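You operate a simulated robot arm through the tools that you are given. There is no shell and no other tool.

You run a simulated robot arm. Do the job below in one go: nothing can be reset, and whatever is moved stays where it is left.

## Task
Measure the blue capsule in the height gauge and sort it.
Fine: the one on the deck; under 20 mm goes in the red tray, else the green tray; leave the sliding tray out.
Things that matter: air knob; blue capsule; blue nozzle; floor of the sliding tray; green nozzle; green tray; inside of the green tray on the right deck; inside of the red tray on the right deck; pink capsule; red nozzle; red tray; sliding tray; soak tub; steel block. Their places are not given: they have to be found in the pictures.

It is judged by the outcome, as a careful person would: the job done as asked, and still so three seconds after it is handed in. It fails if anything else is knocked over, pushed out of place, dropped, spilled or broken.

## Robot
A 5-joint arm with a two-finger parallel gripper, fixed in place. Base frame: the origin is at the foot of the arm, x ahead of it, y to its left, z up; the work surface is at about z = 0. Readings come in mm, degrees, newtons and seconds.
With the tool pointing down near the work surface it reaches from about 260 to 680 mm from the base axis. Its first joint turns from -66.0 to 66.0 degrees. The tool tilts only in the upright plane through the base axis and itself; it spins freely about its own axis. Payload 2.9 kg.
The TCP is the grasp point between the finger pads, 30 mm short of the fingertips. In the tool frame z runs along the fingers and y along their closing line. The gripper opens to 110 mm. The fingers are 20 mm wide and 10 mm thick; the gripper's body (48 by 112 mm) begins 55 mm behind the TCP.
Orientation is told as [roll, pitch, yaw] about the base's x, y, z axes, in that order, counted from this pose: with the fingers straight down and closing along the base's y, the tool's x points along the base's -x, its y along +y and its z along -z.

## Interface
- The arm moves only by the tool jog_arm. Its argument "deltas" is a list that holds one entry, the list of rows, each a list of 7 numbers: the turn, a rotation vector about the tool's x, y, z in degrees, then the shift along the tool's x, y, z in mm, then the closure, from 0 (fully open) to 1 (shut). In form: [[[wx, wy, wz, tx, ty, tz, fingers], ...]]. A call has 1 to 20 rows; each row shifts and turns the commanded pose from where the row before left it, along the tool's axes as they then stand. Rows are played at 5 a second. More than 50 mm and 8.6 degrees between two rows, or a gripper value outside its range, and nothing of the call is played. Where a pose cannot be reached the arm comes as near as it can. A force on the tool above 40 N (or 10 N above the force at the start of the call, whichever is more), or a blocked arm, ends the call early, and 0.2 s more pass. Each finger travels about 108 mm/s and halts on what it meets, pressing with about 31 N; the grip force reading is that of the motor and also rises with nothing between the fingers. The clock runs only during rows and for 0.2 s after the last one: add rows that do not move to give the fingers time. It gives the time, the measured TCP pose, the force on the tool (base axes), the opening and the grip force at its end, in the units of the frame above (readings bear some noise), with the torque about the TCP (base axes, N m) and any sound that the robot's microphone picked up.
- Cameras (640 x 400 px; columns grow to the right, rows downward): "scene" is fixed at [56.8, -470.9, 609.9]; the picture's right is [0.55, -0.84, 0.00], its down [-0.43, -0.28, -0.86] and it looks along [0.72, 0.47, -0.51] (base axes); focal length 246 px, centre (320, 200). "wrist" rides on the gripper at [72, 17, -103] in the tool frame; the picture's right is [-0.23, 0.97, 0.00], its down [-0.76, -0.18, -0.62] and it looks along [-0.61, -0.14, 0.78] (tool axes); focal length 222 px, centre (320, 200).
- capture(camera): a new picture of that camera. It takes no simulated time.
- probe_pixels(camera, pixels): there is no depth. For up to 12 entries [column, row, z] of the newest picture of that camera ("zoom" is the newest enlarged one), the place [x, y] in the base frame at which the ray of that pixel passes the height z, good to about 2 mm. It takes no simulated time.
- close_up(camera, box): a new picture of the part [left, top, right, bottom] of that camera's present view, enlarged. It takes no simulated time.
- job_done(): hands the job in; it is judged then, once.

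Leave the gripper open and the arm clear of the work at the hand-in unless told otherwise.

The tools are called after ">>>" as a command line: name --argument value ..., lists and objects as JSON in quotes. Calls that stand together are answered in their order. jog_arm: Moves the arm, as the interface text tells. Its arguments: {"type":"object","properties":{"deltas":{"type":"array"}},"required":["deltas"]} The other tools are called the same way: capture (camera) takes a picture; probe_pixels (camera, pixels) gives the place at which the rays of pixels pass given heights; close_up (camera, box) takes an enlarged picture of a part of a camera's view; job_done () hands the job in.

At the start:

```text
time_s: 0.0
tool_pos: [385.5, -34.3, 471.0]
tool_rot: [0.0, -0.1, 0.0]
contact_force: [-0.3, -0.6, -0.2]
moment: [0.05, 0.01, -0.02]
grip_width: 109.8
gripper_force: 0.0
```

scene: 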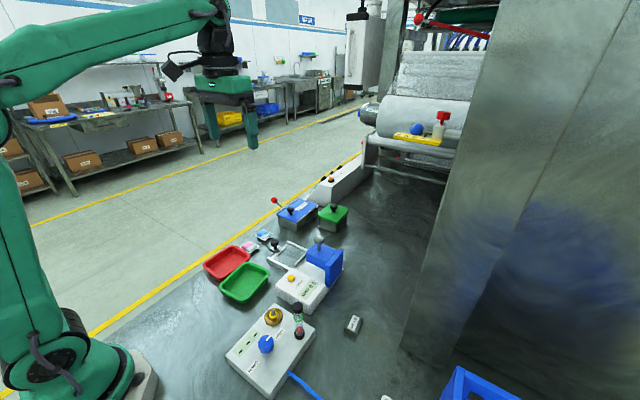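
wrist: 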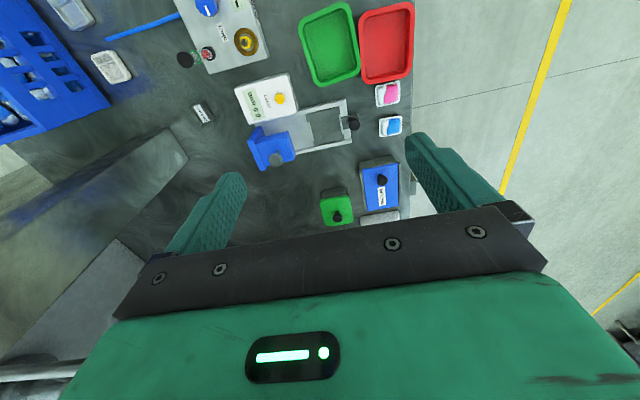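

I see trays (red, green), a white/blue device with a sliding tray, capsules in pads, and a control box. I will enlarge the scene and wrist views to identify the parts.

>>> close_up --camera "scene" --box '[190, 170, 390, 295]'

>>> close_up --camera "wrist" --box '[220, 60, 440, 230]'

>>> close_up --camera "wrist" --box '[60, 0, 300, 150]'

>>> close_up --camera "scene" --box '[210, 280, 410, 400]'

```text
3.20 times, centred on (290, 232) of scene
```

zoom: 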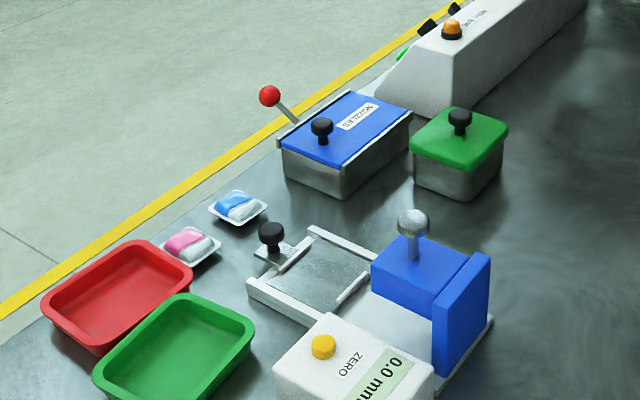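

```text
2.35 times, centred on (330, 145) of wrist
```

zoom: 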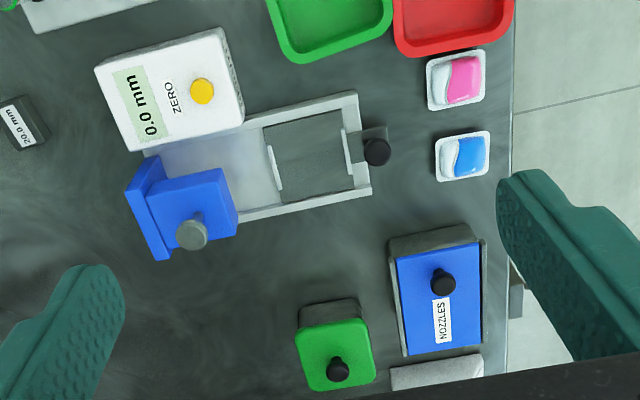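

```text
2.67 times, centred on (180, 75) of wrist
```

zoom: 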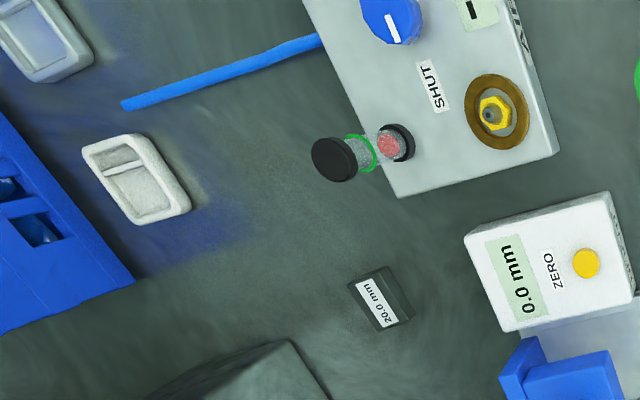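

```text
3.20 times, centred on (310, 340) of scene
```

zoom: 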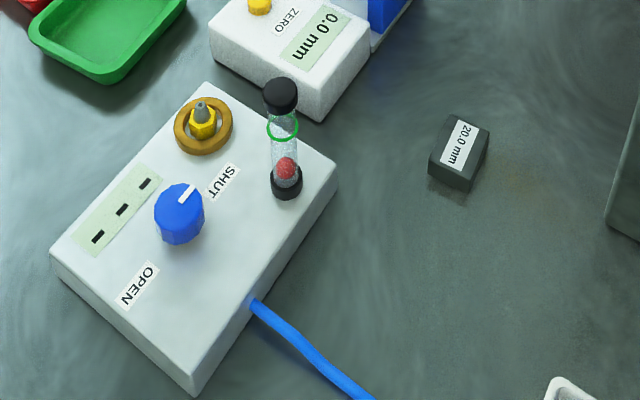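

The deck has a height gauge (white display box with yellow ZERO, blue head with a steel knob, sliding tray with a black knob), a pink and a blue capsule in white dishes, and a 20.0 mm steel block. I take fresh pictures to get pixel positions, and look at the rest of the scene.

>>> capture --camera "wrist"

>>> capture --camera "scene"

>>> close_up --camera "scene" --box '[350, 90, 470, 170]'

>>> close_up --camera "scene" --box '[340, 340, 540, 400]'

>>> close_up --camera "wrist" --box '[230, 70, 420, 180]'

```text
taken
```

wrist: 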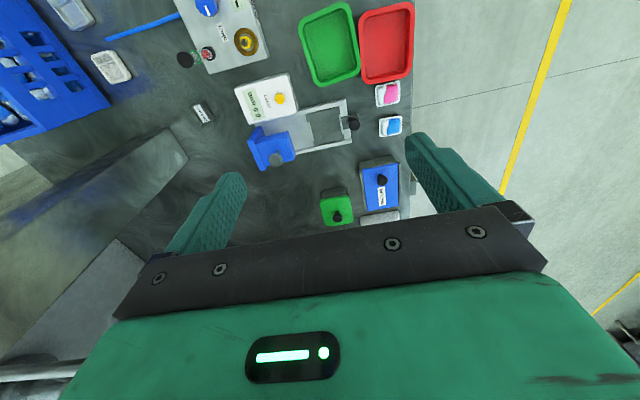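

```text
taken
```

scene: 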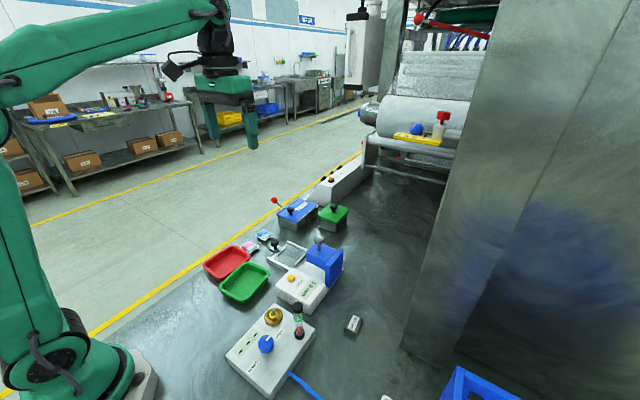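

```text
5.00 times, centred on (410, 130) of scene
```

zoom: 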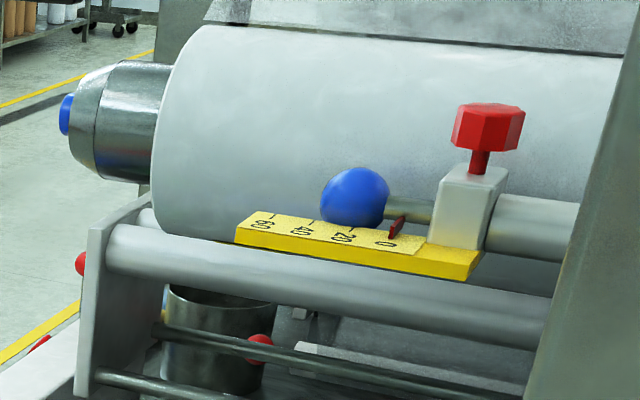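

```text
3.20 times, centred on (440, 370) of scene
```

zoom: 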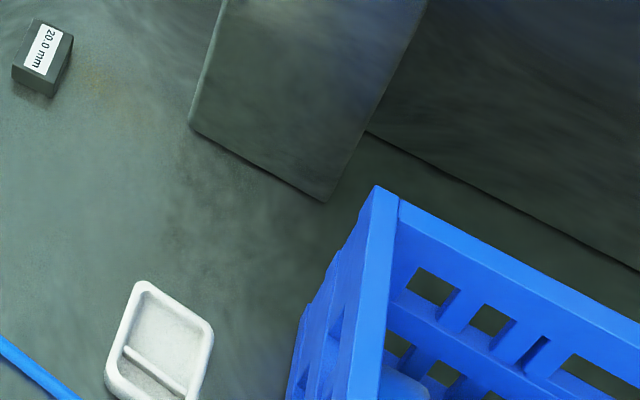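

```text
3.37 times, centred on (325, 125) of wrist
```

zoom: 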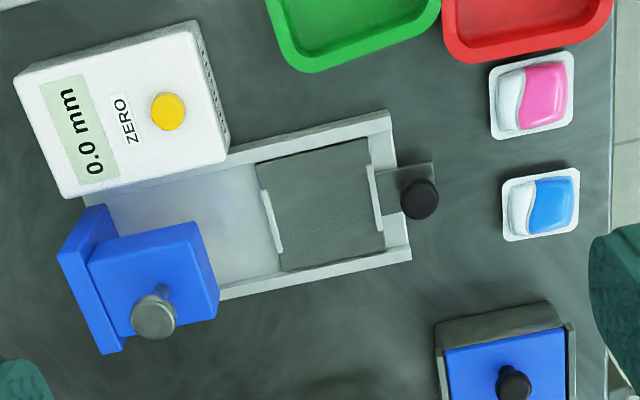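

The sliding tray seems to be out now, with its floor visible. I probe the key points of this zoom at plausible heights.

>>> probe_pixels --camera "zoom" --pixels '[[508, 242, 0], [579, 232, 0], [572, 167, 0], [503, 180, 0], [555, 205, 15], [420, 200, 40], [420, 200, 20], [256, 165, 10], [370, 140, 10], [385, 248, 10], [283, 270, 10], [153, 317, 100]]'

>>> probe_pixels --camera "zoom" --pixels '[[410, 258, 0], [388, 110, 10], [80, 190, 10], [58, 258, 60], [103, 205, 60], [123, 350, 60], [218, 300, 60], [192, 222, 60], [168, 111, 40], [534, 95, 0], [62, 198, 30], [194, 20, 30]]'

>>> probe_pixels --camera "wrist" --pixels '[[202, 113, 0], [193, 105, 20], [300, 20, 30], [355, 5, 30], [360, 75, 30], [313, 87, 30], [358, 15, 30], [413, 3, 30], [410, 75, 30], [362, 85, 30]]'

```text
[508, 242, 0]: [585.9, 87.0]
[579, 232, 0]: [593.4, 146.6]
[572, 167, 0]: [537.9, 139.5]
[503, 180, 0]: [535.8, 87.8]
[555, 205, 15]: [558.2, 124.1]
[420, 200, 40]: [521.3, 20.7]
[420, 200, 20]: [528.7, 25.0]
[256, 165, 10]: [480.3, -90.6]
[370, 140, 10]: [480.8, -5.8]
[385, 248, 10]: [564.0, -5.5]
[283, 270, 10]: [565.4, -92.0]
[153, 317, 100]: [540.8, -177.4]
```

```text
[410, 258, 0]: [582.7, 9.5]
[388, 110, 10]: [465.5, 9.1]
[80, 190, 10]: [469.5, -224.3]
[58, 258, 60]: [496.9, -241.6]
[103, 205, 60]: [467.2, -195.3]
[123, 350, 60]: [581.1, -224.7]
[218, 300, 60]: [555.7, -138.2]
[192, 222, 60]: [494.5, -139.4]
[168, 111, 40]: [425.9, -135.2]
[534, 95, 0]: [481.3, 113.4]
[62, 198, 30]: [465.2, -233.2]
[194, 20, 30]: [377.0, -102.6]
```

```text
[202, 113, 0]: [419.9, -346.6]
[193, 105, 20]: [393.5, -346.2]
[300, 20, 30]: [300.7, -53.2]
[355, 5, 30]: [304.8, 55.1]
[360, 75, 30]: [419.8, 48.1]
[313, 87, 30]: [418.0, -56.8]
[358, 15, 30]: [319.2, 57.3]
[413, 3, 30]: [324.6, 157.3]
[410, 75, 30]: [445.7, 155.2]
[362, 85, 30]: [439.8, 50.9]
```

The gauge lies along the base axes: the tray floor spans about x 480–565, y −91 to −6, the blue capsule is near (563, 116). I move the arm lower and to the left for a closer look at the capsule and tray.

>>> jog_arm --deltas '[[[0, 0, 0, -6, 25, 36, 0], [0, 0, 0, -6, 25, 36, 0], [0, 0, 0, -6, 25, 36, 0], [0, 0, 0, -6, 25, 36, 0], [0, 0, 0, -6, 25, 36, 0], [0, 0, 0, -5, 25, 36, 0], [0, 0, 0, 0, 0, 0, 0], [0, 0, 0, 0, 0, 0, 0]]]'

>>> capture --camera "wrist"

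>>> capture --camera "scene"

```text
time_s: 1.8
tool_pos: [419.1, 116.8, 253.0]
tool_rot: [0.0, 0.1, 0.0]
contact_force: [0.3, 0.0, -0.7]
moment: [0.01, -0.05, -0.05]
grip_width: 110.0
gripper_force: 0.1
```

```text
taken
```

wrist: 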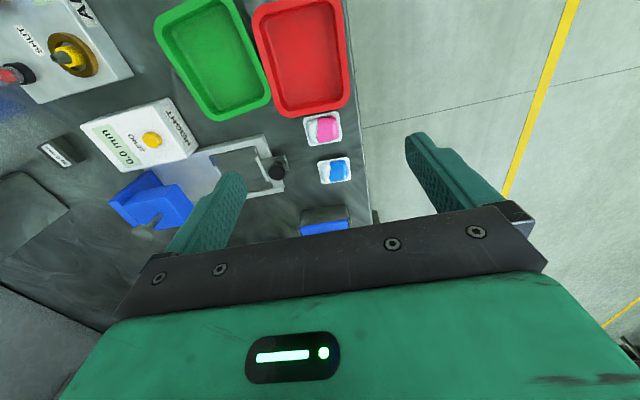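

```text
taken
```

scene: 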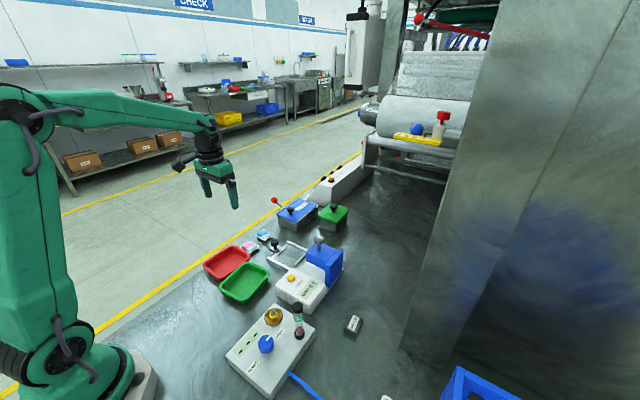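

The capsules are at about (334,170) and (323,128) in the wrist view. I zoom in on them and on the tray.

>>> close_up --camera "wrist" --box '[290, 100, 370, 150]'

>>> close_up --camera "wrist" --box '[180, 120, 300, 200]'

>>> close_up --camera "scene" --box '[225, 225, 305, 275]'

>>> close_up --camera "wrist" --box '[290, 140, 370, 190]'

```text
8.00 times, centred on (330, 125) of wrist
```

zoom: 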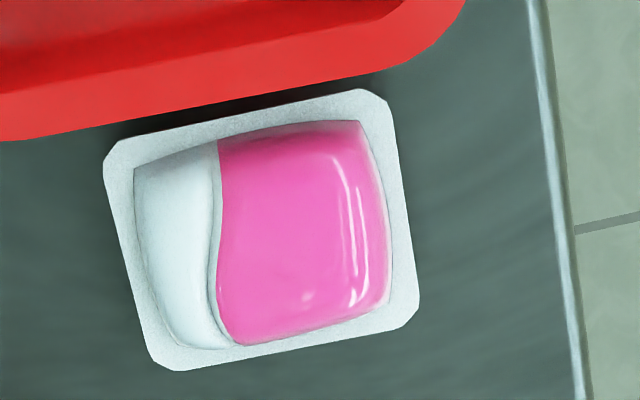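

```text
5.00 times, centred on (240, 160) of wrist
```

zoom: 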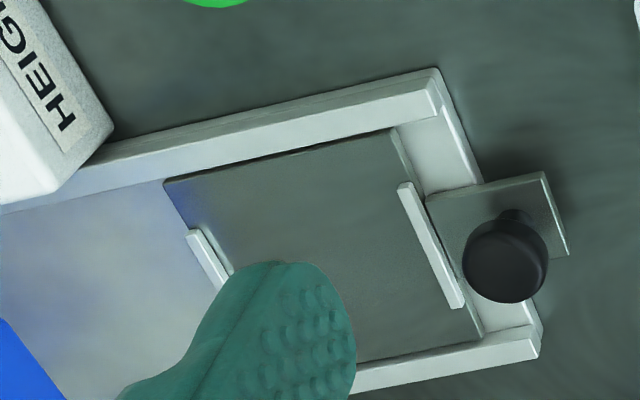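

```text
8.00 times, centred on (265, 250) of scene
```

zoom: 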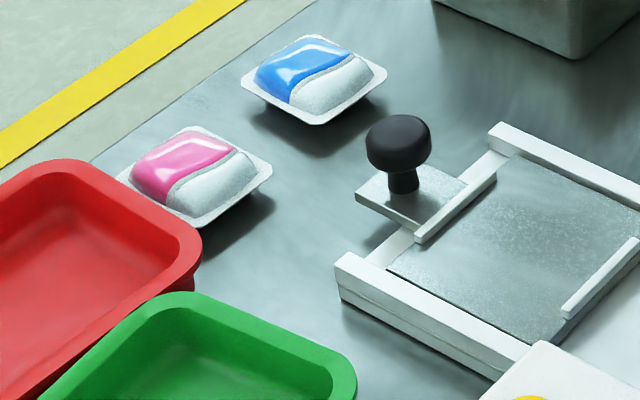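

```text
8.00 times, centred on (330, 165) of wrist
```

zoom: 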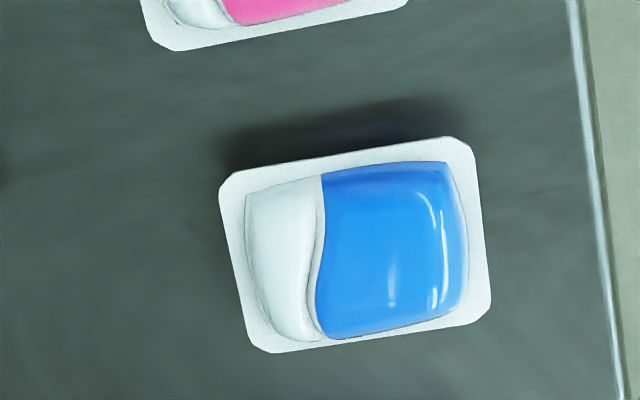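

The capsules are square blister pods with a rim. I probe the blue pod's rim corners in this zoom at several heights.

>>> probe_pixels --camera "zoom" --pixels '[[219, 180, 8], [472, 142, 8], [490, 312, 8], [262, 352, 8], [219, 180, 0], [472, 142, 0], [490, 312, 0], [262, 352, 0], [247, 200, 10], [445, 165, 10], [467, 300, 10], [300, 340, 10]]'

>>> probe_pixels --camera "wrist" --pixels '[[278, 166, 30], [278, 166, 40], [278, 172, 40], [318, 68, 8], [345, 110, 30], [252, 15, 30], [270, 115, 30], [341, 0, 30]]'

```text
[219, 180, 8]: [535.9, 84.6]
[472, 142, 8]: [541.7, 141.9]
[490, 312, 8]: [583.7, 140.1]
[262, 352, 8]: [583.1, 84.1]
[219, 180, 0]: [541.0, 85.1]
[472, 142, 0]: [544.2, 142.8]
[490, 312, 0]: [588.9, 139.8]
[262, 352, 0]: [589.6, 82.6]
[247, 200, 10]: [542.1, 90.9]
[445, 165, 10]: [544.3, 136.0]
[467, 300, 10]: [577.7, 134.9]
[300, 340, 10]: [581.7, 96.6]
```

```text
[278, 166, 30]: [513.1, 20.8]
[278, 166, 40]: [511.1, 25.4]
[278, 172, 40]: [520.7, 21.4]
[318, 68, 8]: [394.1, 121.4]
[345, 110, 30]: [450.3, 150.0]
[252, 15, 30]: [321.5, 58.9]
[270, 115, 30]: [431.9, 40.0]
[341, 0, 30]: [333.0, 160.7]
```

The pod rim measures about 57 mm in y by 47 mm in x, centred near (561, 113). I probe the tray ribs/corners and the boxes nearby, and cross-check the pod rim in the scene picture.

>>> probe_pixels --camera "wrist" --pixels '[[256.4, 157, 12], [268, 181, 12], [213.6, 166.4, 12], [209, 156.4, 8], [254.6, 145.6, 8], [272.4, 187, 8], [267, 134, 12], [284, 185, 12], [346, 208, 45], [301, 212, 45]]'

>>> probe_pixels --camera "scene" --pixels '[[255.25, 235.6, 8], [264.4, 240.6, 8], [273.1, 234.4, 8], [263.75, 229.5, 8], [275, 240, 35], [313.75, 251, 8], [294.5, 267.5, 8], [273.5, 258.5, 8]]'

>>> close_up --camera "scene" --box '[250, 190, 362, 260]'

```text
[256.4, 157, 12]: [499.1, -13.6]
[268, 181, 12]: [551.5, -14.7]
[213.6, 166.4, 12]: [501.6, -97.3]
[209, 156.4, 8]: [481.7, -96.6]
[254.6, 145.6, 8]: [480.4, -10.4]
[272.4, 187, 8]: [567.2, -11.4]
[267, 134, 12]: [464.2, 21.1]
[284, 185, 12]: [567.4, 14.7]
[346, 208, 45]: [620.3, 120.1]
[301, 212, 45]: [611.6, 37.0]
```

```text
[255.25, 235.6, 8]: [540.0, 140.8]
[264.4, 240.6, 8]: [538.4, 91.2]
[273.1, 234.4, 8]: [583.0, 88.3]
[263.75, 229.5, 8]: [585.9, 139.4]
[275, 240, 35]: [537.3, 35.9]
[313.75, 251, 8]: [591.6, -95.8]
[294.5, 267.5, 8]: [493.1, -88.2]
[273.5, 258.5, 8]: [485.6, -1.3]
```

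```text
5.71 times, centred on (306, 225) of scene
```

zoom: 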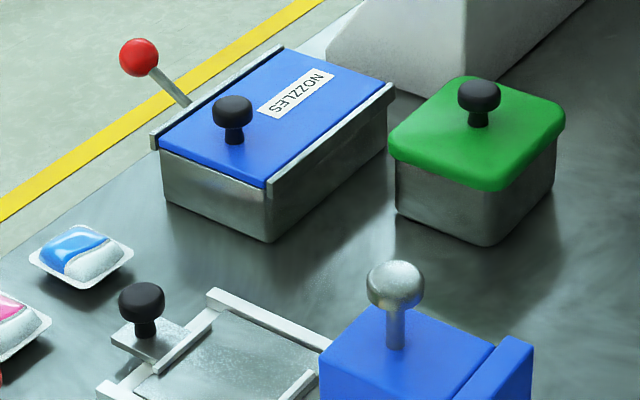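

I see the gauge head has a steel ball on a stem. I want to see beneath the head, so I turn the tool 90° so the wrist camera looks towards −y, and lower it beside the gauge at about (505, 60, 75), clear of knob and pods.

>>> jog_arm --deltas '[[[0, 0, 0, -43, -28, 0, 0], [0, 0, 0, -43, -28, 0, 0], [0, 0, 8.2, 0, 0, 0, 0], [0, 0, 8.2, 0, 0, 0, 0], [0, 0, 8.2, 0, 0, 0, 0], [0, 0, 8.2, 0, 0, 0, 0], [0, 0, 8.2, 0, 0, 0, 0], [0, 0, 8.2, 0, 0, 0, 0], [0, 0, 8.2, 0, 0, 0, 0], [0, 0, 8.2, 0, 0, 0, 0], [0, 0, 8.2, 0, 0, 0, 0], [0, 0, 8.2, 0, 0, 0, 0], [0, 0, 8, 0, 0, 0, 0], [0, 0, 0, 0, 0, 40, 0], [0, 0, 0, 0, 0, 40, 0], [0, 0, 0, 0, 0, 40, 0], [0, 0, 0, 0, 0, 40, 0], [0, 0, 0, 0, 0, 10, 0], [0, 0, 0, 0, 0, 0, 0]]]'

>>> capture --camera "wrist"

>>> capture --camera "scene"

```text
refused: row 1 steps farther than a row can; nothing moved
```

```text
taken
```

wrist: 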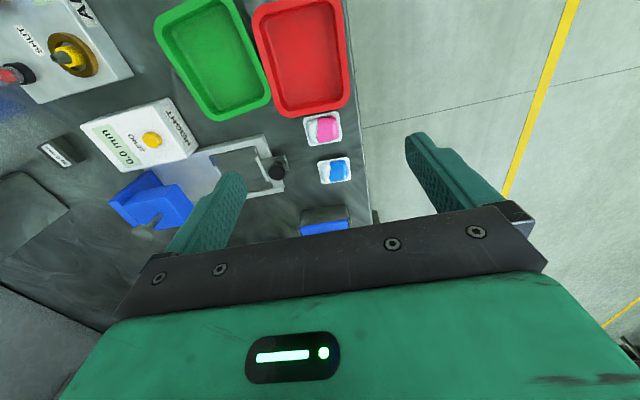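

```text
taken
```

scene: 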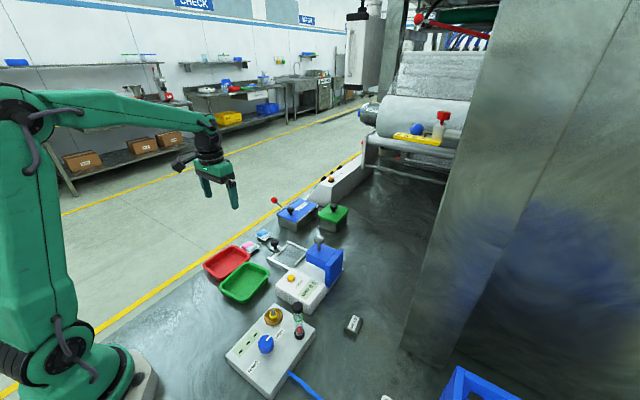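

The first row was just over the 50 mm limit (51 mm), so nothing moved. I repeat it with smaller steps.

>>> jog_arm --deltas '[[[0, 0, 0, -29, -19, 0, 0], [0, 0, 0, -29, -19, 0, 0], [0, 0, 0, -28, -18, 0, 0], [0, 0, 8.2, 0, 0, 0, 0], [0, 0, 8.2, 0, 0, 0, 0], [0, 0, 8.2, 0, 0, 0, 0], [0, 0, 8.2, 0, 0, 0, 0], [0, 0, 8.2, 0, 0, 0, 0], [0, 0, 8.2, 0, 0, 0, 0], [0, 0, 8.2, 0, 0, 0, 0], [0, 0, 8.2, 0, 0, 0, 0], [0, 0, 8.2, 0, 0, 0, 0], [0, 0, 8.2, 0, 0, 0, 0], [0, 0, 8, 0, 0, 0, 0], [0, 0, 0, 0, 0, 40, 0], [0, 0, 0, 0, 0, 40, 0], [0, 0, 0, 0, 0, 40, 0], [0, 0, 0, 0, 0, 40, 0], [0, 0, 0, 0, 0, 10, 0], [0, 0, 0, 0, 0, 0, 0]]]'

>>> capture --camera "wrist"

>>> capture --camera "scene"

```text
time_s: 6.0
tool_pos: [509.0, 60.4, 86.8]
tool_rot: [0.0, 0.0, -90.0]
contact_force: [-0.3, 0.3, 0.2]
moment: [-0.02, 0.02, 0.02]
grip_width: 109.8
gripper_force: 0.1
```

```text
taken
```

wrist: 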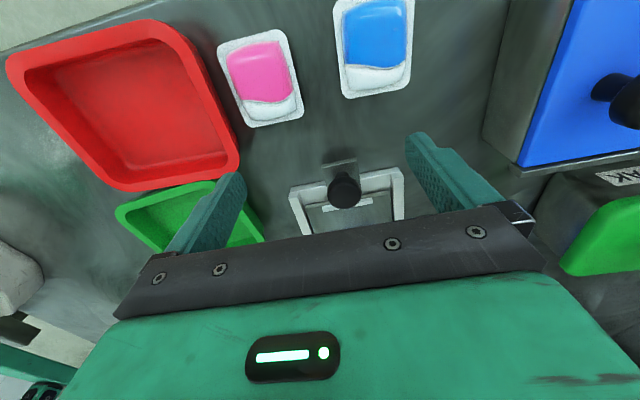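

```text
taken
```

scene: 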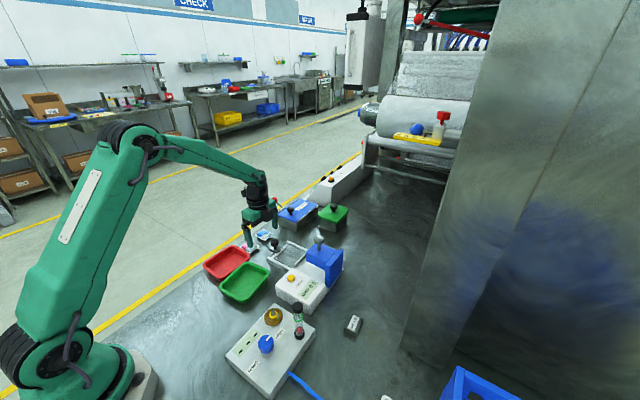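

The wrist camera now shows the tray knob near (343,190), both pods and the trays. It cannot see under the head from here. I zoom the scene camera onto the gauge head and the tray knob to work out their heights.

>>> close_up --camera "wrist" --box '[260, 140, 420, 240]'

>>> close_up --camera "scene" --box '[265, 230, 361, 290]'

```text
4.00 times, centred on (340, 190) of wrist
```

zoom: 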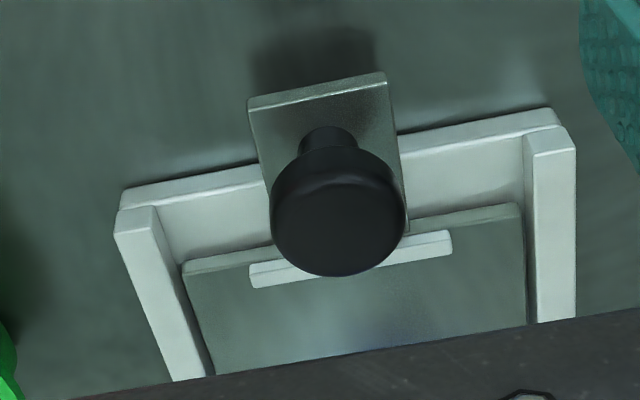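

```text
6.67 times, centred on (313, 260) of scene
```

zoom: 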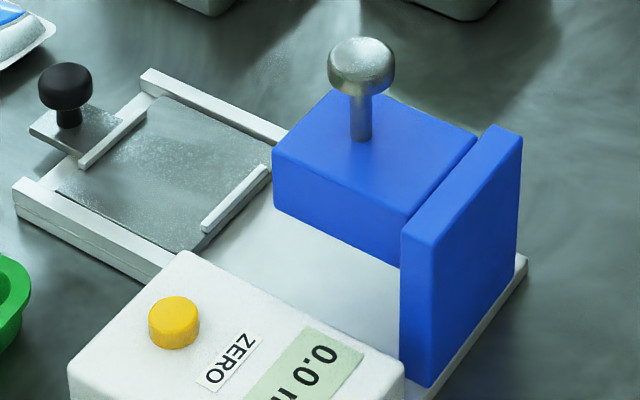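

The scene zoom shows the head arm overhanging the base plate, with open space under it (no spindle visible down there) and a steel plunger knob on top. I probe the head and knob corners.

>>> probe_pixels --camera "zoom" --pixels '[[272, 148, 80], [272, 148, 100], [478, 137, 80], [478, 137, 100], [408, 212, 80], [408, 212, 100], [275, 208, 40], [275, 208, 60], [360, 140, 100], [360, 140, 80], [361, 60, 140], [361, 60, 120]]'

>>> probe_pixels --camera "zoom" --pixels '[[66, 80, 30], [66, 80, 40], [66, 80, 50], [30, 135, 10], [80, 165, 14], [205, 230, 14], [14, 185, 14], [14, 215, 0], [150, 70, 14], [520, 255, 0], [430, 388, 0], [174, 300, 45]]'

>>> probe_pixels --camera "wrist" --pixels '[[344.5, 193, 30], [344.5, 193, 40], [344.5, 193, 50], [370, 15, 8], [370, 15, 20], [339, 8, 8], [413, 3, 8], [410, 87, 8], [345, 97, 8], [349, 206, 14], [289, 187, 14], [400, 168, 14]]'

```text
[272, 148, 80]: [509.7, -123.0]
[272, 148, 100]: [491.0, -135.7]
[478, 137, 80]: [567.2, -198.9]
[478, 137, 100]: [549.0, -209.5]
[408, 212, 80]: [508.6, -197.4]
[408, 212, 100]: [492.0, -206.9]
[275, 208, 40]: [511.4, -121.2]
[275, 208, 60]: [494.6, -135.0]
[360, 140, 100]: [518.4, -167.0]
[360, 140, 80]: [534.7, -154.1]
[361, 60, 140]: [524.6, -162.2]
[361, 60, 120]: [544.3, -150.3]
```

```text
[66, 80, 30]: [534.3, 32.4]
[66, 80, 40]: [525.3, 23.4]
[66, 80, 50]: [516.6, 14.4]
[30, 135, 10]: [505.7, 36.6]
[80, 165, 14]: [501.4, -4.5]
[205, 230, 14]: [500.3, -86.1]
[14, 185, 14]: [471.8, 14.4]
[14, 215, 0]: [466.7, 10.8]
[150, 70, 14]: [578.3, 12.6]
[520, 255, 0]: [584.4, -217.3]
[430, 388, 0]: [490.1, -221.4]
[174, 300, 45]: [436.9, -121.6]
```

```text
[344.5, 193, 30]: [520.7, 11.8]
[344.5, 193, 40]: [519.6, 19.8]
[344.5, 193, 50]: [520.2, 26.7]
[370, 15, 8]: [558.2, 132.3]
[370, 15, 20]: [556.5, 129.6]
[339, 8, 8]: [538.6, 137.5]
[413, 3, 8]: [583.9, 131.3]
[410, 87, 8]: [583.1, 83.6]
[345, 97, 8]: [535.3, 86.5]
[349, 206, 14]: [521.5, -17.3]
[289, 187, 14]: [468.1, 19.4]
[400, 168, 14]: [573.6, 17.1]
```

The tray knob is at about (521.5, 21) with its cap near z 40; the head arm spans x 492–550, y −135 to −207, z 60–98, with the plunger axis near (521, −166). I move above the knob, still high, and check.

>>> jog_arm --deltas '[[[0, 0, 0, -20, 6, 0, 0], [0, 0, 0, -19.4, 6.5, 0, 0], [0, 0, 0, 0, 0, 0, 0], [0, 0, 0, 0, 0, 0, 0]]]'

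>>> capture --camera "wrist"

>>> close_up --camera "scene" --box '[225, 190, 345, 265]'

```text
time_s: 7.0
tool_pos: [520.4, 19.1, 81.7]
tool_rot: [0.0, -0.1, -89.9]
contact_force: [-0.1, 0.8, 0.0]
moment: [0.0, -0.03, 0.0]
grip_width: 109.8
gripper_force: 0.0
```

```text
taken
```

wrist: 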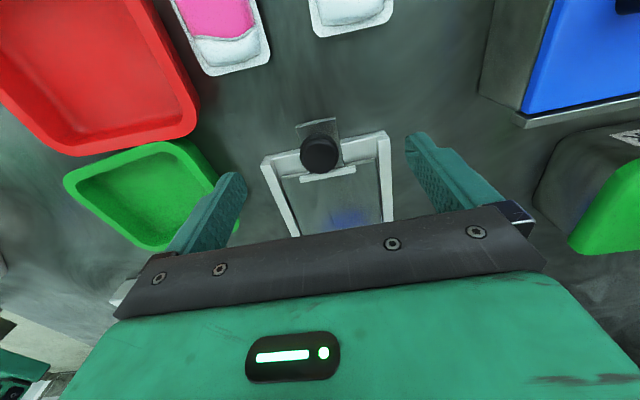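

```text
5.33 times, centred on (285, 228) of scene
```

zoom: 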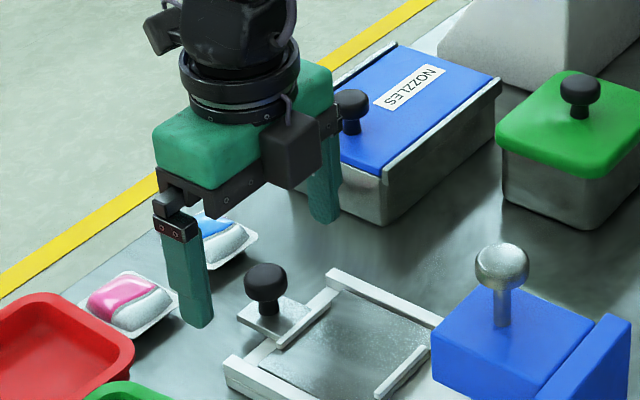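

The knob appears at (320,154) in the wrist view, centred between the fingers. I verify with probes and read the pose again at rest.

>>> close_up --camera "wrist" --box '[260, 100, 420, 200]'

>>> probe_pixels --camera "wrist" --pixels '[[320, 154, 30], [320, 154, 40], [320, 154, 46], [328, 178, 14]]'

>>> jog_arm --deltas '[[[0, 0, 0, 0, 0, 0, 0], [0, 0, 0, 0, 0, 0, 0]]]'

```text
4.00 times, centred on (340, 150) of wrist
```

zoom: 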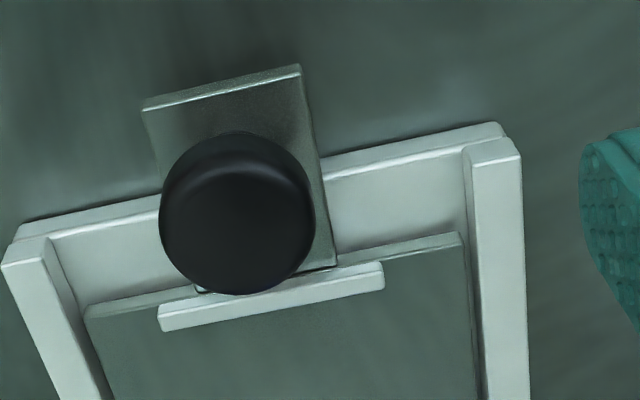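

```text
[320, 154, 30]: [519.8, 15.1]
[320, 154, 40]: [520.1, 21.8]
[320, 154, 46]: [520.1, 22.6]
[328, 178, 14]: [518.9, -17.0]
```

```text
time_s: 7.6
tool_pos: [519.2, 19.0, 82.2]
tool_rot: [0.0, 0.0, -90.1]
contact_force: [-0.3, 0.3, -0.5]
moment: [0.02, 0.01, -0.01]
grip_width: 110.1
gripper_force: 0.1
```

The knob is at about (520.3, 22). I shift slightly, lower to z ≈ 57 (fingertips about 27 mm, under the cap's widest part) and close on the knob.

>>> jog_arm --deltas '[[[0, 0, 0, 2.5, 1, 8, 0], [0, 0, 0, 0, 0, 8, 0], [0, 0, 0, 0, 0, 9, 0], [0, 0, 0, 0, 0, 0, 0.4], [0, 0, 0, 0, 0, 0, 0.7], [0, 0, 0, 0, 0, 0, 0.9], [0, 0, 0, 0, 0, 0, 1], [0, 0, 0, 0, 0, 0, 1], [0, 0, 0, 0, 0, 0, 1]]]'

>>> capture --camera "wrist"

>>> close_up --camera "scene" --box '[225, 190, 345, 265]'

```text
time_s: 9.6
tool_pos: [520.0, 22.0, 58.7]
tool_rot: [-0.1, 0.0, -90.0]
contact_force: [-12.4, -0.6, 4.7]
moment: [-0.01, 0.25, -0.03]
grip_width: 27.1
gripper_force: 45.0
```

```text
taken
```

wrist: 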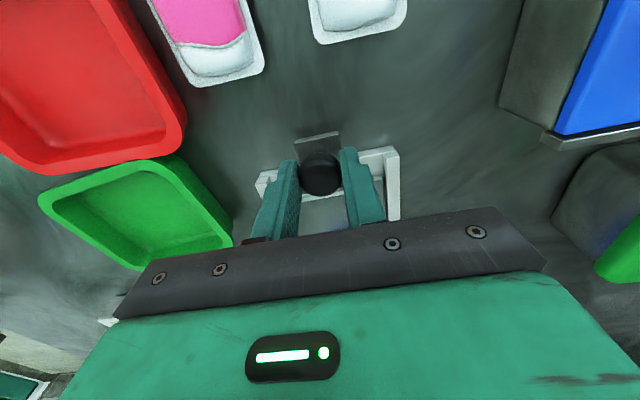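

```text
5.33 times, centred on (285, 228) of scene
```

zoom: 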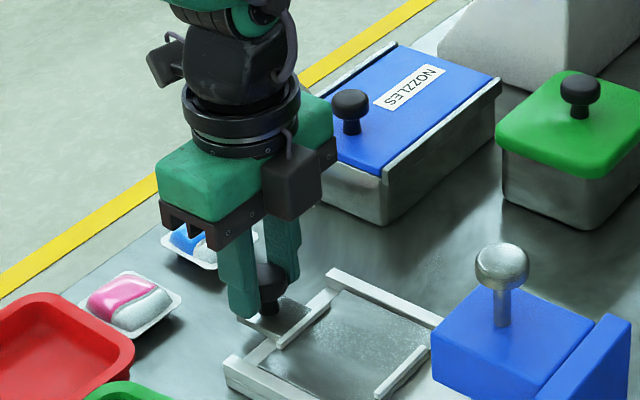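

The knob is held (27.1 mm). Now I push the empty tray in, along −y, in small steps, to check the zero reading first.

>>> jog_arm --deltas '[[[0, 0, 0, -5, -0.4, 0, 1], [0, 0, 0, -10, 0, 0, 1], [0, 0, 0, -12, 0, 0, 1], [0, 0, 0, -12, 0, 0, 1], [0, 0, 0, -12, 0, 0, 1], [0, 0, 0, -12, 0, 0, 1], [0, 0, 0, -12, 0, 0, 1], [0, 0, 0, -10, 0, 0, 1], [0, 0, 0, -5, 0, 0, 1], [0, 0, 0, 0, 0, 0, 1]]]'

>>> close_up --camera "scene" --box '[255, 220, 367, 290]'

>>> capture --camera "wrist"

```text
time_s: 11.8
tool_pos: [519.3, -67.8, 59.5]
tool_rot: [-0.3, 0.0, -90.1]
contact_force: [4.2, 0.3, -32.4]
moment: [0.04, -0.04, 0.02]
grip_width: 27.3
gripper_force: 45.0
```

```text
5.71 times, centred on (311, 255) of scene
```

zoom: 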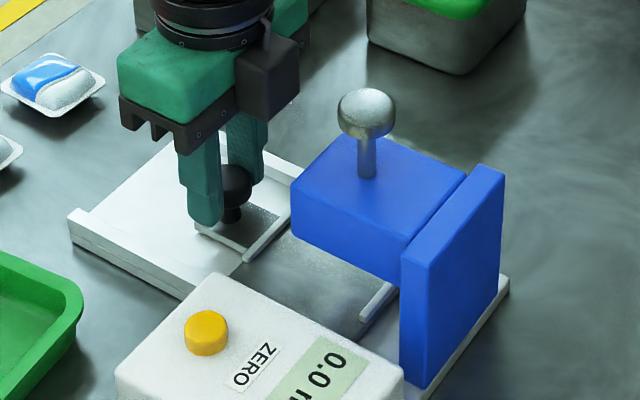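

```text
taken
```

wrist: 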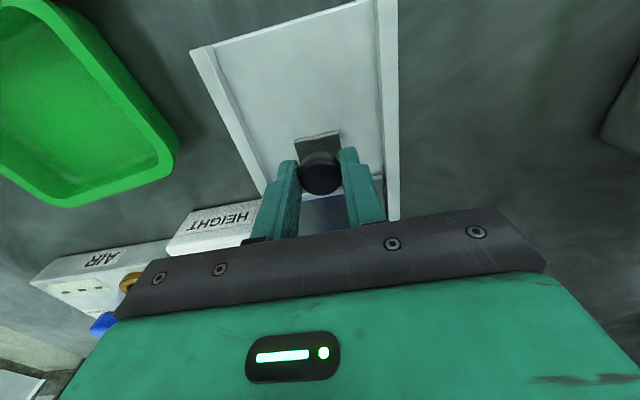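

The tray slid 90 mm; the tool feels −32 N in z (pulling up slightly on the knob). I ease down by about half a millimetre to relieve it.

>>> jog_arm --deltas '[[[0, 0, 0, 0, 0, 0.4, 1], [0, 0, 0, 0, 0, 0.4, 1], [0, 0, 0, 0, 0, 0, 1]]]'

```text
time_s: 12.6
tool_pos: [519.9, -66.6, 58.3]
tool_rot: [-0.2, -0.1, -90.0]
contact_force: [-3.3, -0.6, -22.2]
moment: [0.06, 0.13, -0.03]
grip_width: 27.1
gripper_force: 45.4
```

Force fell to −22 N, so about 12 N/mm. I lower another 1.6 mm and continue pushing in.

>>> jog_arm --deltas '[[[0, 0, 0, 0, 0, 0.8, 1], [0, 0, 0, 0, 0, 0.8, 1], [0, 0, 0, 0, 0, 0, 1]]]'

>>> jog_arm --deltas '[[[0, 0, 0, -5, 0, 0, 1], [0, 0, 0, -5, 0, 0, 1], [0, 0, 0, -5, 0, 0, 1], [0, 0, 0, -4, 0, 0, 1], [0, 0, 0, 0, 0, 0, 1]]]'

>>> close_up --camera "scene" --box '[255, 220, 367, 290]'

```text
time_s: 13.4
tool_pos: [520.0, -66.7, 58.4]
tool_rot: [-0.1, 0.0, -90.0]
contact_force: [-29.4, -0.2, 23.0]
moment: [-0.25, 0.65, -0.01]
grip_width: 27.1
gripper_force: 45.4
```

```text
time_s: 14.6
tool_pos: [520.5, -85.9, 59.3]
tool_rot: [-0.2, 0.1, -89.9]
contact_force: [-24.6, -0.3, 31.9]
moment: [0.03, 0.58, 0.0]
grip_width: 27.2
gripper_force: 45.2
```

```text
5.71 times, centred on (311, 255) of scene
```

zoom: 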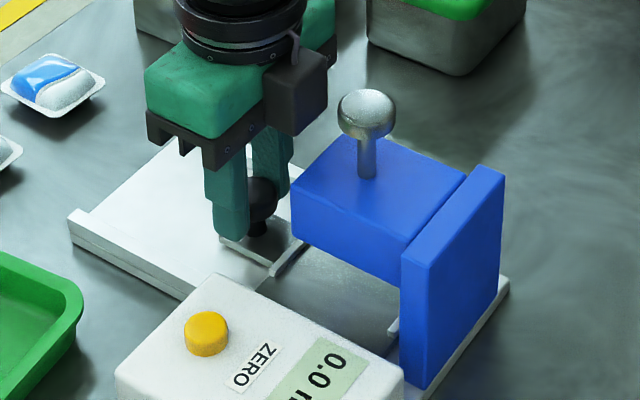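

The tray is nearly in; side forces have built up (x −25, z +32 N). I ease the tool up ~1 mm and −x ~0.6 mm.

>>> jog_arm --deltas '[[[0, 0, 0, 0, -0.3, -0.5, 1], [0, 0, 0, 0, -0.3, -0.5, 1], [0, 0, 0, 0, 0, 0, 1]]]'

```text
time_s: 15.4
tool_pos: [519.0, -85.8, 57.9]
tool_rot: [0.1, 0.0, -90.1]
contact_force: [-8.7, 0.6, 16.3]
moment: [0.04, 0.28, 0.04]
grip_width: 27.0
gripper_force: 45.3
```

Forces are lower. I push on in short 3 mm steps towards the end stop, watching for the y force to rise.

>>> jog_arm --deltas '[[[0, 0, 0, -2, -0.2, -0.3, 1], [0, 0, 0, -2, 0, -0.2, 1], [0, 0, 0, -2, 0, 0, 1], [0, 0, 0, -2, 0, 0, 1], [0, 0, 0, -2, 0, 0, 1], [0, 0, 0, -2, 0, 0, 1], [0, 0, 0, -2, 0, 0, 1], [0, 0, 0, -2, 0, 0, 1], [0, 0, 0, -2, 0, 0, 1], [0, 0, 0, -2, 0, 0, 1], [0, 0, 0, 0, 0, 0, 1]]]'

>>> close_up --camera "scene" --box '[255, 220, 367, 290]'

```text
time_s: 17.8
tool_pos: [519.1, -103.4, 57.7]
tool_rot: [-0.1, -0.1, -89.7]
contact_force: [1.6, 33.5, -1.0]
moment: [0.66, -0.03, -0.01]
grip_width: 27.3
gripper_force: 45.0
```

```text
5.71 times, centred on (311, 255) of scene
```

zoom: 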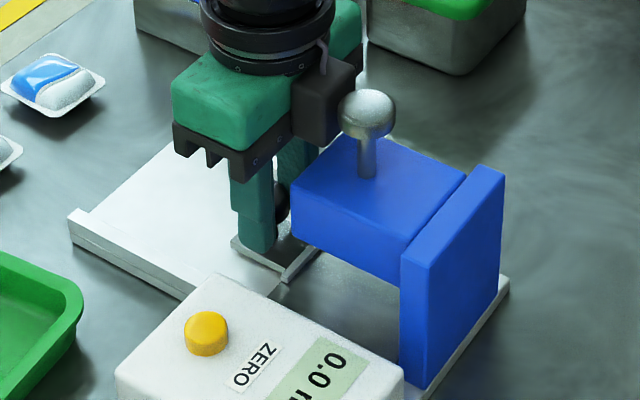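

The end stop is reached (y force 33 N at y ≈ −103). I back off a millimetre, open only partly (to ~55 mm, so as not to hit the display box), and rise straight up.

>>> jog_arm --deltas '[[[0, 0, 0, 1.3, 0, 0, 1], [0, 0, 0, 0, 0, 0, 0.5], [0, 0, 0, 0, 0, 0, 0.5], [0, 0, 0, 0, 0, 0, 0.5], [0, 0, 0, 0, 0, -20, 0.5], [0, 0, 0, 0, 0, -40, 0.5], [0, 0, 0, 0, 0, -40, 0.5], [0, 0, 0, 0, 0, -40, 0.5], [0, 0, 0, 0, 0, 0, 0.5]]]'

>>> close_up --camera "scene" --box '[255, 220, 367, 290]'

>>> capture --camera "wrist"

>>> capture --camera "scene"

```text
time_s: 19.8
tool_pos: [519.9, -106.7, 200.2]
tool_rot: [0.1, 0.0, -90.0]
contact_force: [0.4, -0.7, -0.6]
moment: [0.0, -0.03, 0.0]
grip_width: 54.7
gripper_force: 0.0
```

```text
5.71 times, centred on (311, 255) of scene
```

zoom: 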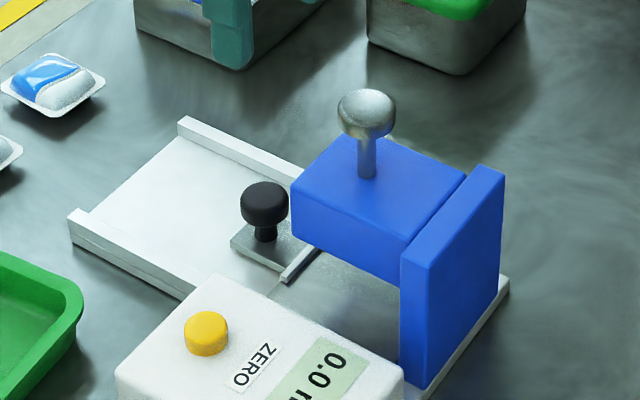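

```text
taken
```

wrist: 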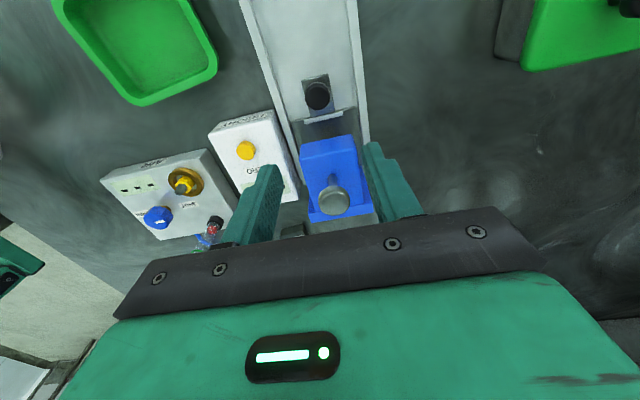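

```text
taken
```

scene: 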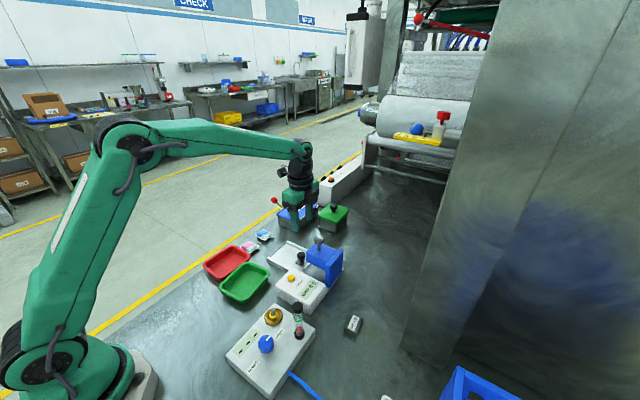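

The tray is fully in. I zoom on the display, and get plunger-ball position by probing.

>>> close_up --camera "scene" --box '[275, 262, 339, 302]'

>>> probe_pixels --camera "wrist" --pixels '[[332, 200, 140], [332, 200, 150], [332, 200, 155], [318, 95, 40], [318, 95, 46]]'

>>> probe_pixels --camera "scene" --pixels '[[320.3, 236.5, 140], [320.3, 236.5, 150], [320.3, 239, 145], [320.3, 239, 150], [320.3, 241, 140], [301, 255.5, 40], [301, 255.5, 46]]'

>>> close_up --camera "wrist" --box '[270, 130, 398, 210]'

```text
10.00 times, centred on (307, 282) of scene
```

zoom: 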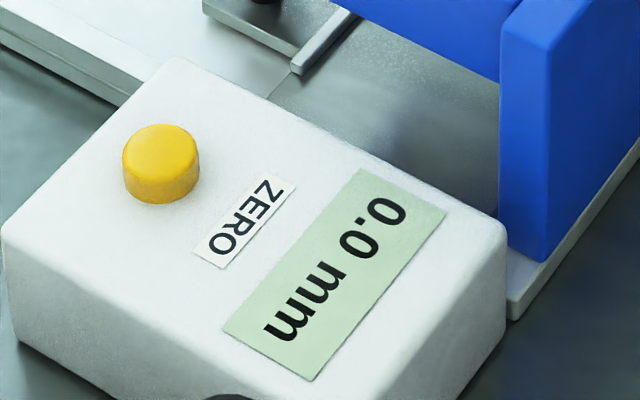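

```text
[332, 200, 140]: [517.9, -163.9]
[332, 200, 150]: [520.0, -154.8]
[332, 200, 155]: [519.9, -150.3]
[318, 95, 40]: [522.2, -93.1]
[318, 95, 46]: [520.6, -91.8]
```

```text
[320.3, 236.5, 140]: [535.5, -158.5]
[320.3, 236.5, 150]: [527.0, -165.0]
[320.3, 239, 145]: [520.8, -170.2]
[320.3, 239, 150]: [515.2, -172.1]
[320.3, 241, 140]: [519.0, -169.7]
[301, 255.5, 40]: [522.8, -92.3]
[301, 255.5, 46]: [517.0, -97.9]
```

```text
5.00 times, centred on (334, 170) of wrist
```

zoom: 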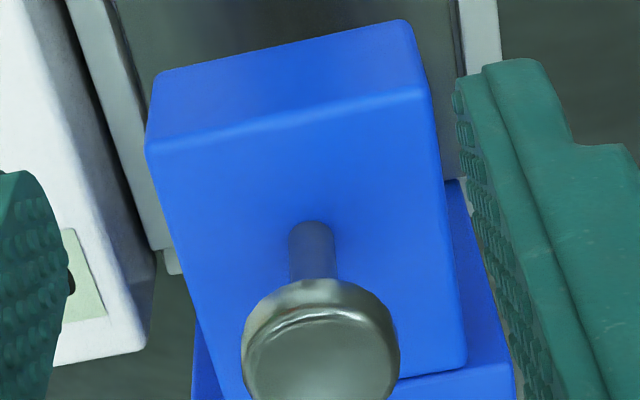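

Display still reads 0.0 mm with the tray in. The steel ball is at about (520.5, −167), top near z 155. I close the fingers, rise a little, and place them above the ball to press it gently and check the zero with the empty tray.

>>> jog_arm --deltas '[[[0, 0, 0, 0, 0, -10, 0.8], [0, 0, 0, -20, 0, 0, 1], [0, 0, 0, -20, 0, 0, 1], [0, 0, 0, -20, 0, 0, 1], [0, 0, 0, 0, 0, 0, 1], [0, 0, 0, 0, 0, 0, 1]]]'

>>> capture --camera "wrist"

>>> close_up --camera "scene" --box '[255, 200, 383, 280]'

```text
time_s: 21.2
tool_pos: [518.7, -165.8, 210.8]
tool_rot: [-0.1, 0.1, -90.0]
contact_force: [-0.3, 0.0, 0.3]
moment: [-0.03, 0.01, -0.01]
grip_width: 0.0
gripper_force: 31.1
```

```text
taken
```

wrist: 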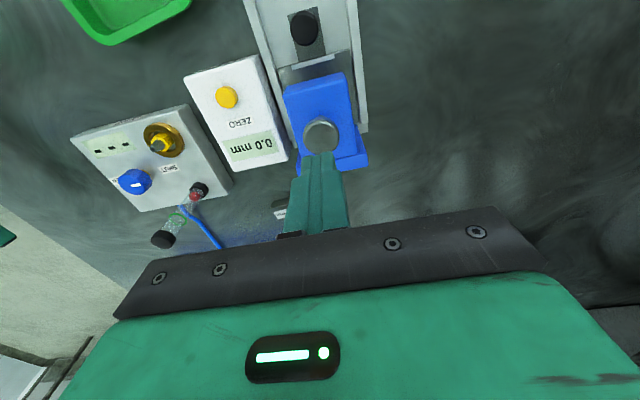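

```text
5.00 times, centred on (319, 240) of scene
```

zoom: 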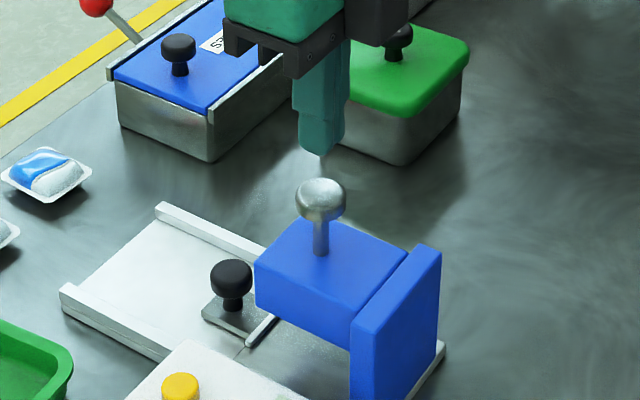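

The closed fingertips hang just above the ball. I check alignment by probing the ball's top in this picture.

>>> probe_pixels --camera "wrist" --pixels '[[321, 135, 145], [321, 135, 150], [321, 135, 155], [321, 135, 160]]'

>>> jog_arm --deltas '[[[0, 0, 0, -1, 1.5, 5, 1], [0, 0, 0, 0, 0, 5, 1], [0, 0, 0, 0, 0, 4, 1], [0, 0, 0, 0, 0, 3, 1], [0, 0, 0, 0, 0, 3, 1], [0, 0, 0, 0, 0, 0, 1]]]'

>>> close_up --camera "scene" --box '[263, 210, 375, 280]'

```text
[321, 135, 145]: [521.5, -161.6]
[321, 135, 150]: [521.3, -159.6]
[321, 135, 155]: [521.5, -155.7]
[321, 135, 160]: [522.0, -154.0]
```

```text
time_s: 22.6
tool_pos: [519.8, -166.3, 190.0]
tool_rot: [0.0, 0.0, -90.0]
contact_force: [0.5, 0.3, 0.5]
moment: [0.02, -0.05, 0.0]
grip_width: 0.0
gripper_force: 30.8
```

```text
5.71 times, centred on (319, 245) of scene
```

zoom: 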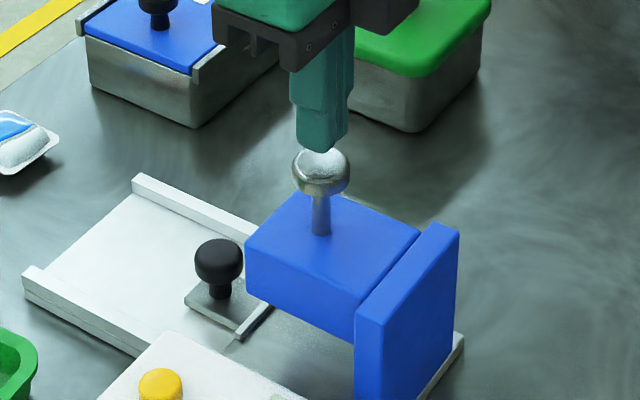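

Fingertips are at z ≈ 160, just at the ball. I press down in 2 mm steps and watch the force and display.

>>> jog_arm --deltas '[[[0, 0, 0, 0, 0, 2, 1], [0, 0, 0, 0, 0, 2, 1], [0, 0, 0, 0, 0, 2, 1], [0, 0, 0, 0, 0, 2, 1], [0, 0, 0, 0, 0, 2, 1], [0, 0, 0, 0, 0, 2, 1], [0, 0, 0, 0, 0, 0, 1]]]'

>>> close_up --camera "scene" --box '[263, 220, 375, 290]'

```text
time_s: 24.2
tool_pos: [521.7, -166.5, 177.8]
tool_rot: [0.1, 0.0, -90.0]
contact_force: [0.3, 0.3, -0.2]
moment: [0.01, 0.01, 0.01]
grip_width: 0.0
gripper_force: 30.9
```

```text
5.71 times, centred on (319, 255) of scene
```

zoom: 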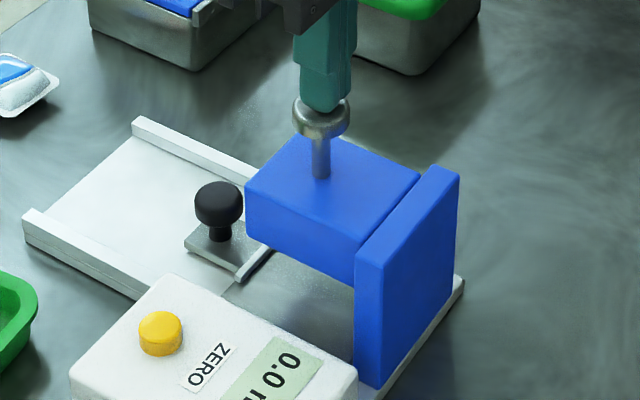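

No force yet at tip height ~148. I continue down in small steps.

>>> jog_arm --deltas '[[[0, 0, 0, 0, 0, 1, 1], [0, 0, 0, 0, 0, 1, 1], [0, 0, 0, 0, 0, 1, 1], [0, 0, 0, 0, 0, 1, 1], [0, 0, 0, 0, 0, 1, 1], [0, 0, 0, 0, 0, 1, 1], [0, 0, 0, 0, 0, 1, 1], [0, 0, 0, 0, 0, 1, 1], [0, 0, 0, 0, 0, 0, 1]]]'

>>> close_up --camera "scene" --box '[263, 220, 375, 290]'

>>> capture --camera "wrist"

```text
time_s: 26.2
tool_pos: [521.3, -167.3, 168.3]
tool_rot: [0.0, 0.0, -89.9]
contact_force: [0.8, 0.5, 1.1]
moment: [0.04, 0.03, -0.02]
grip_width: 0.0
gripper_force: 31.3
```

```text
5.71 times, centred on (319, 255) of scene
```

zoom: 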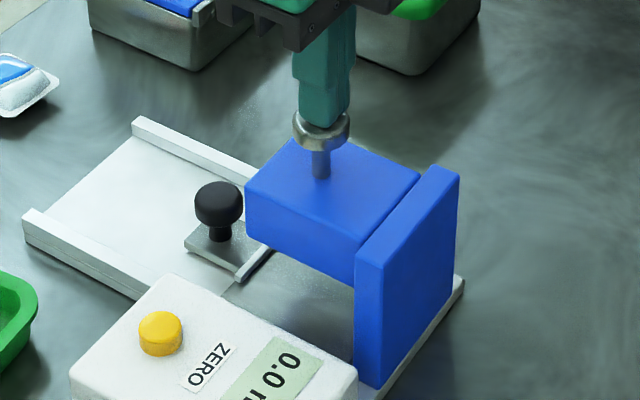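

```text
taken
```

wrist: 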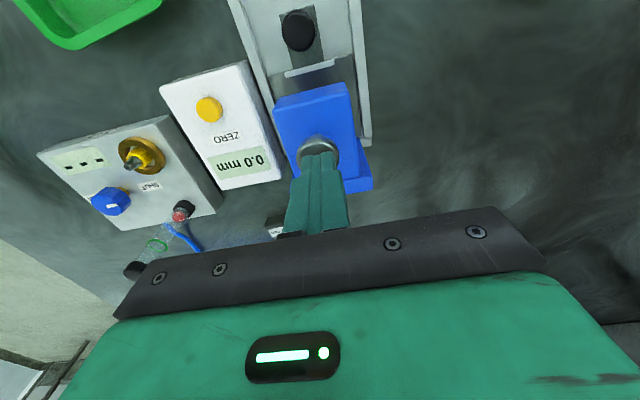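

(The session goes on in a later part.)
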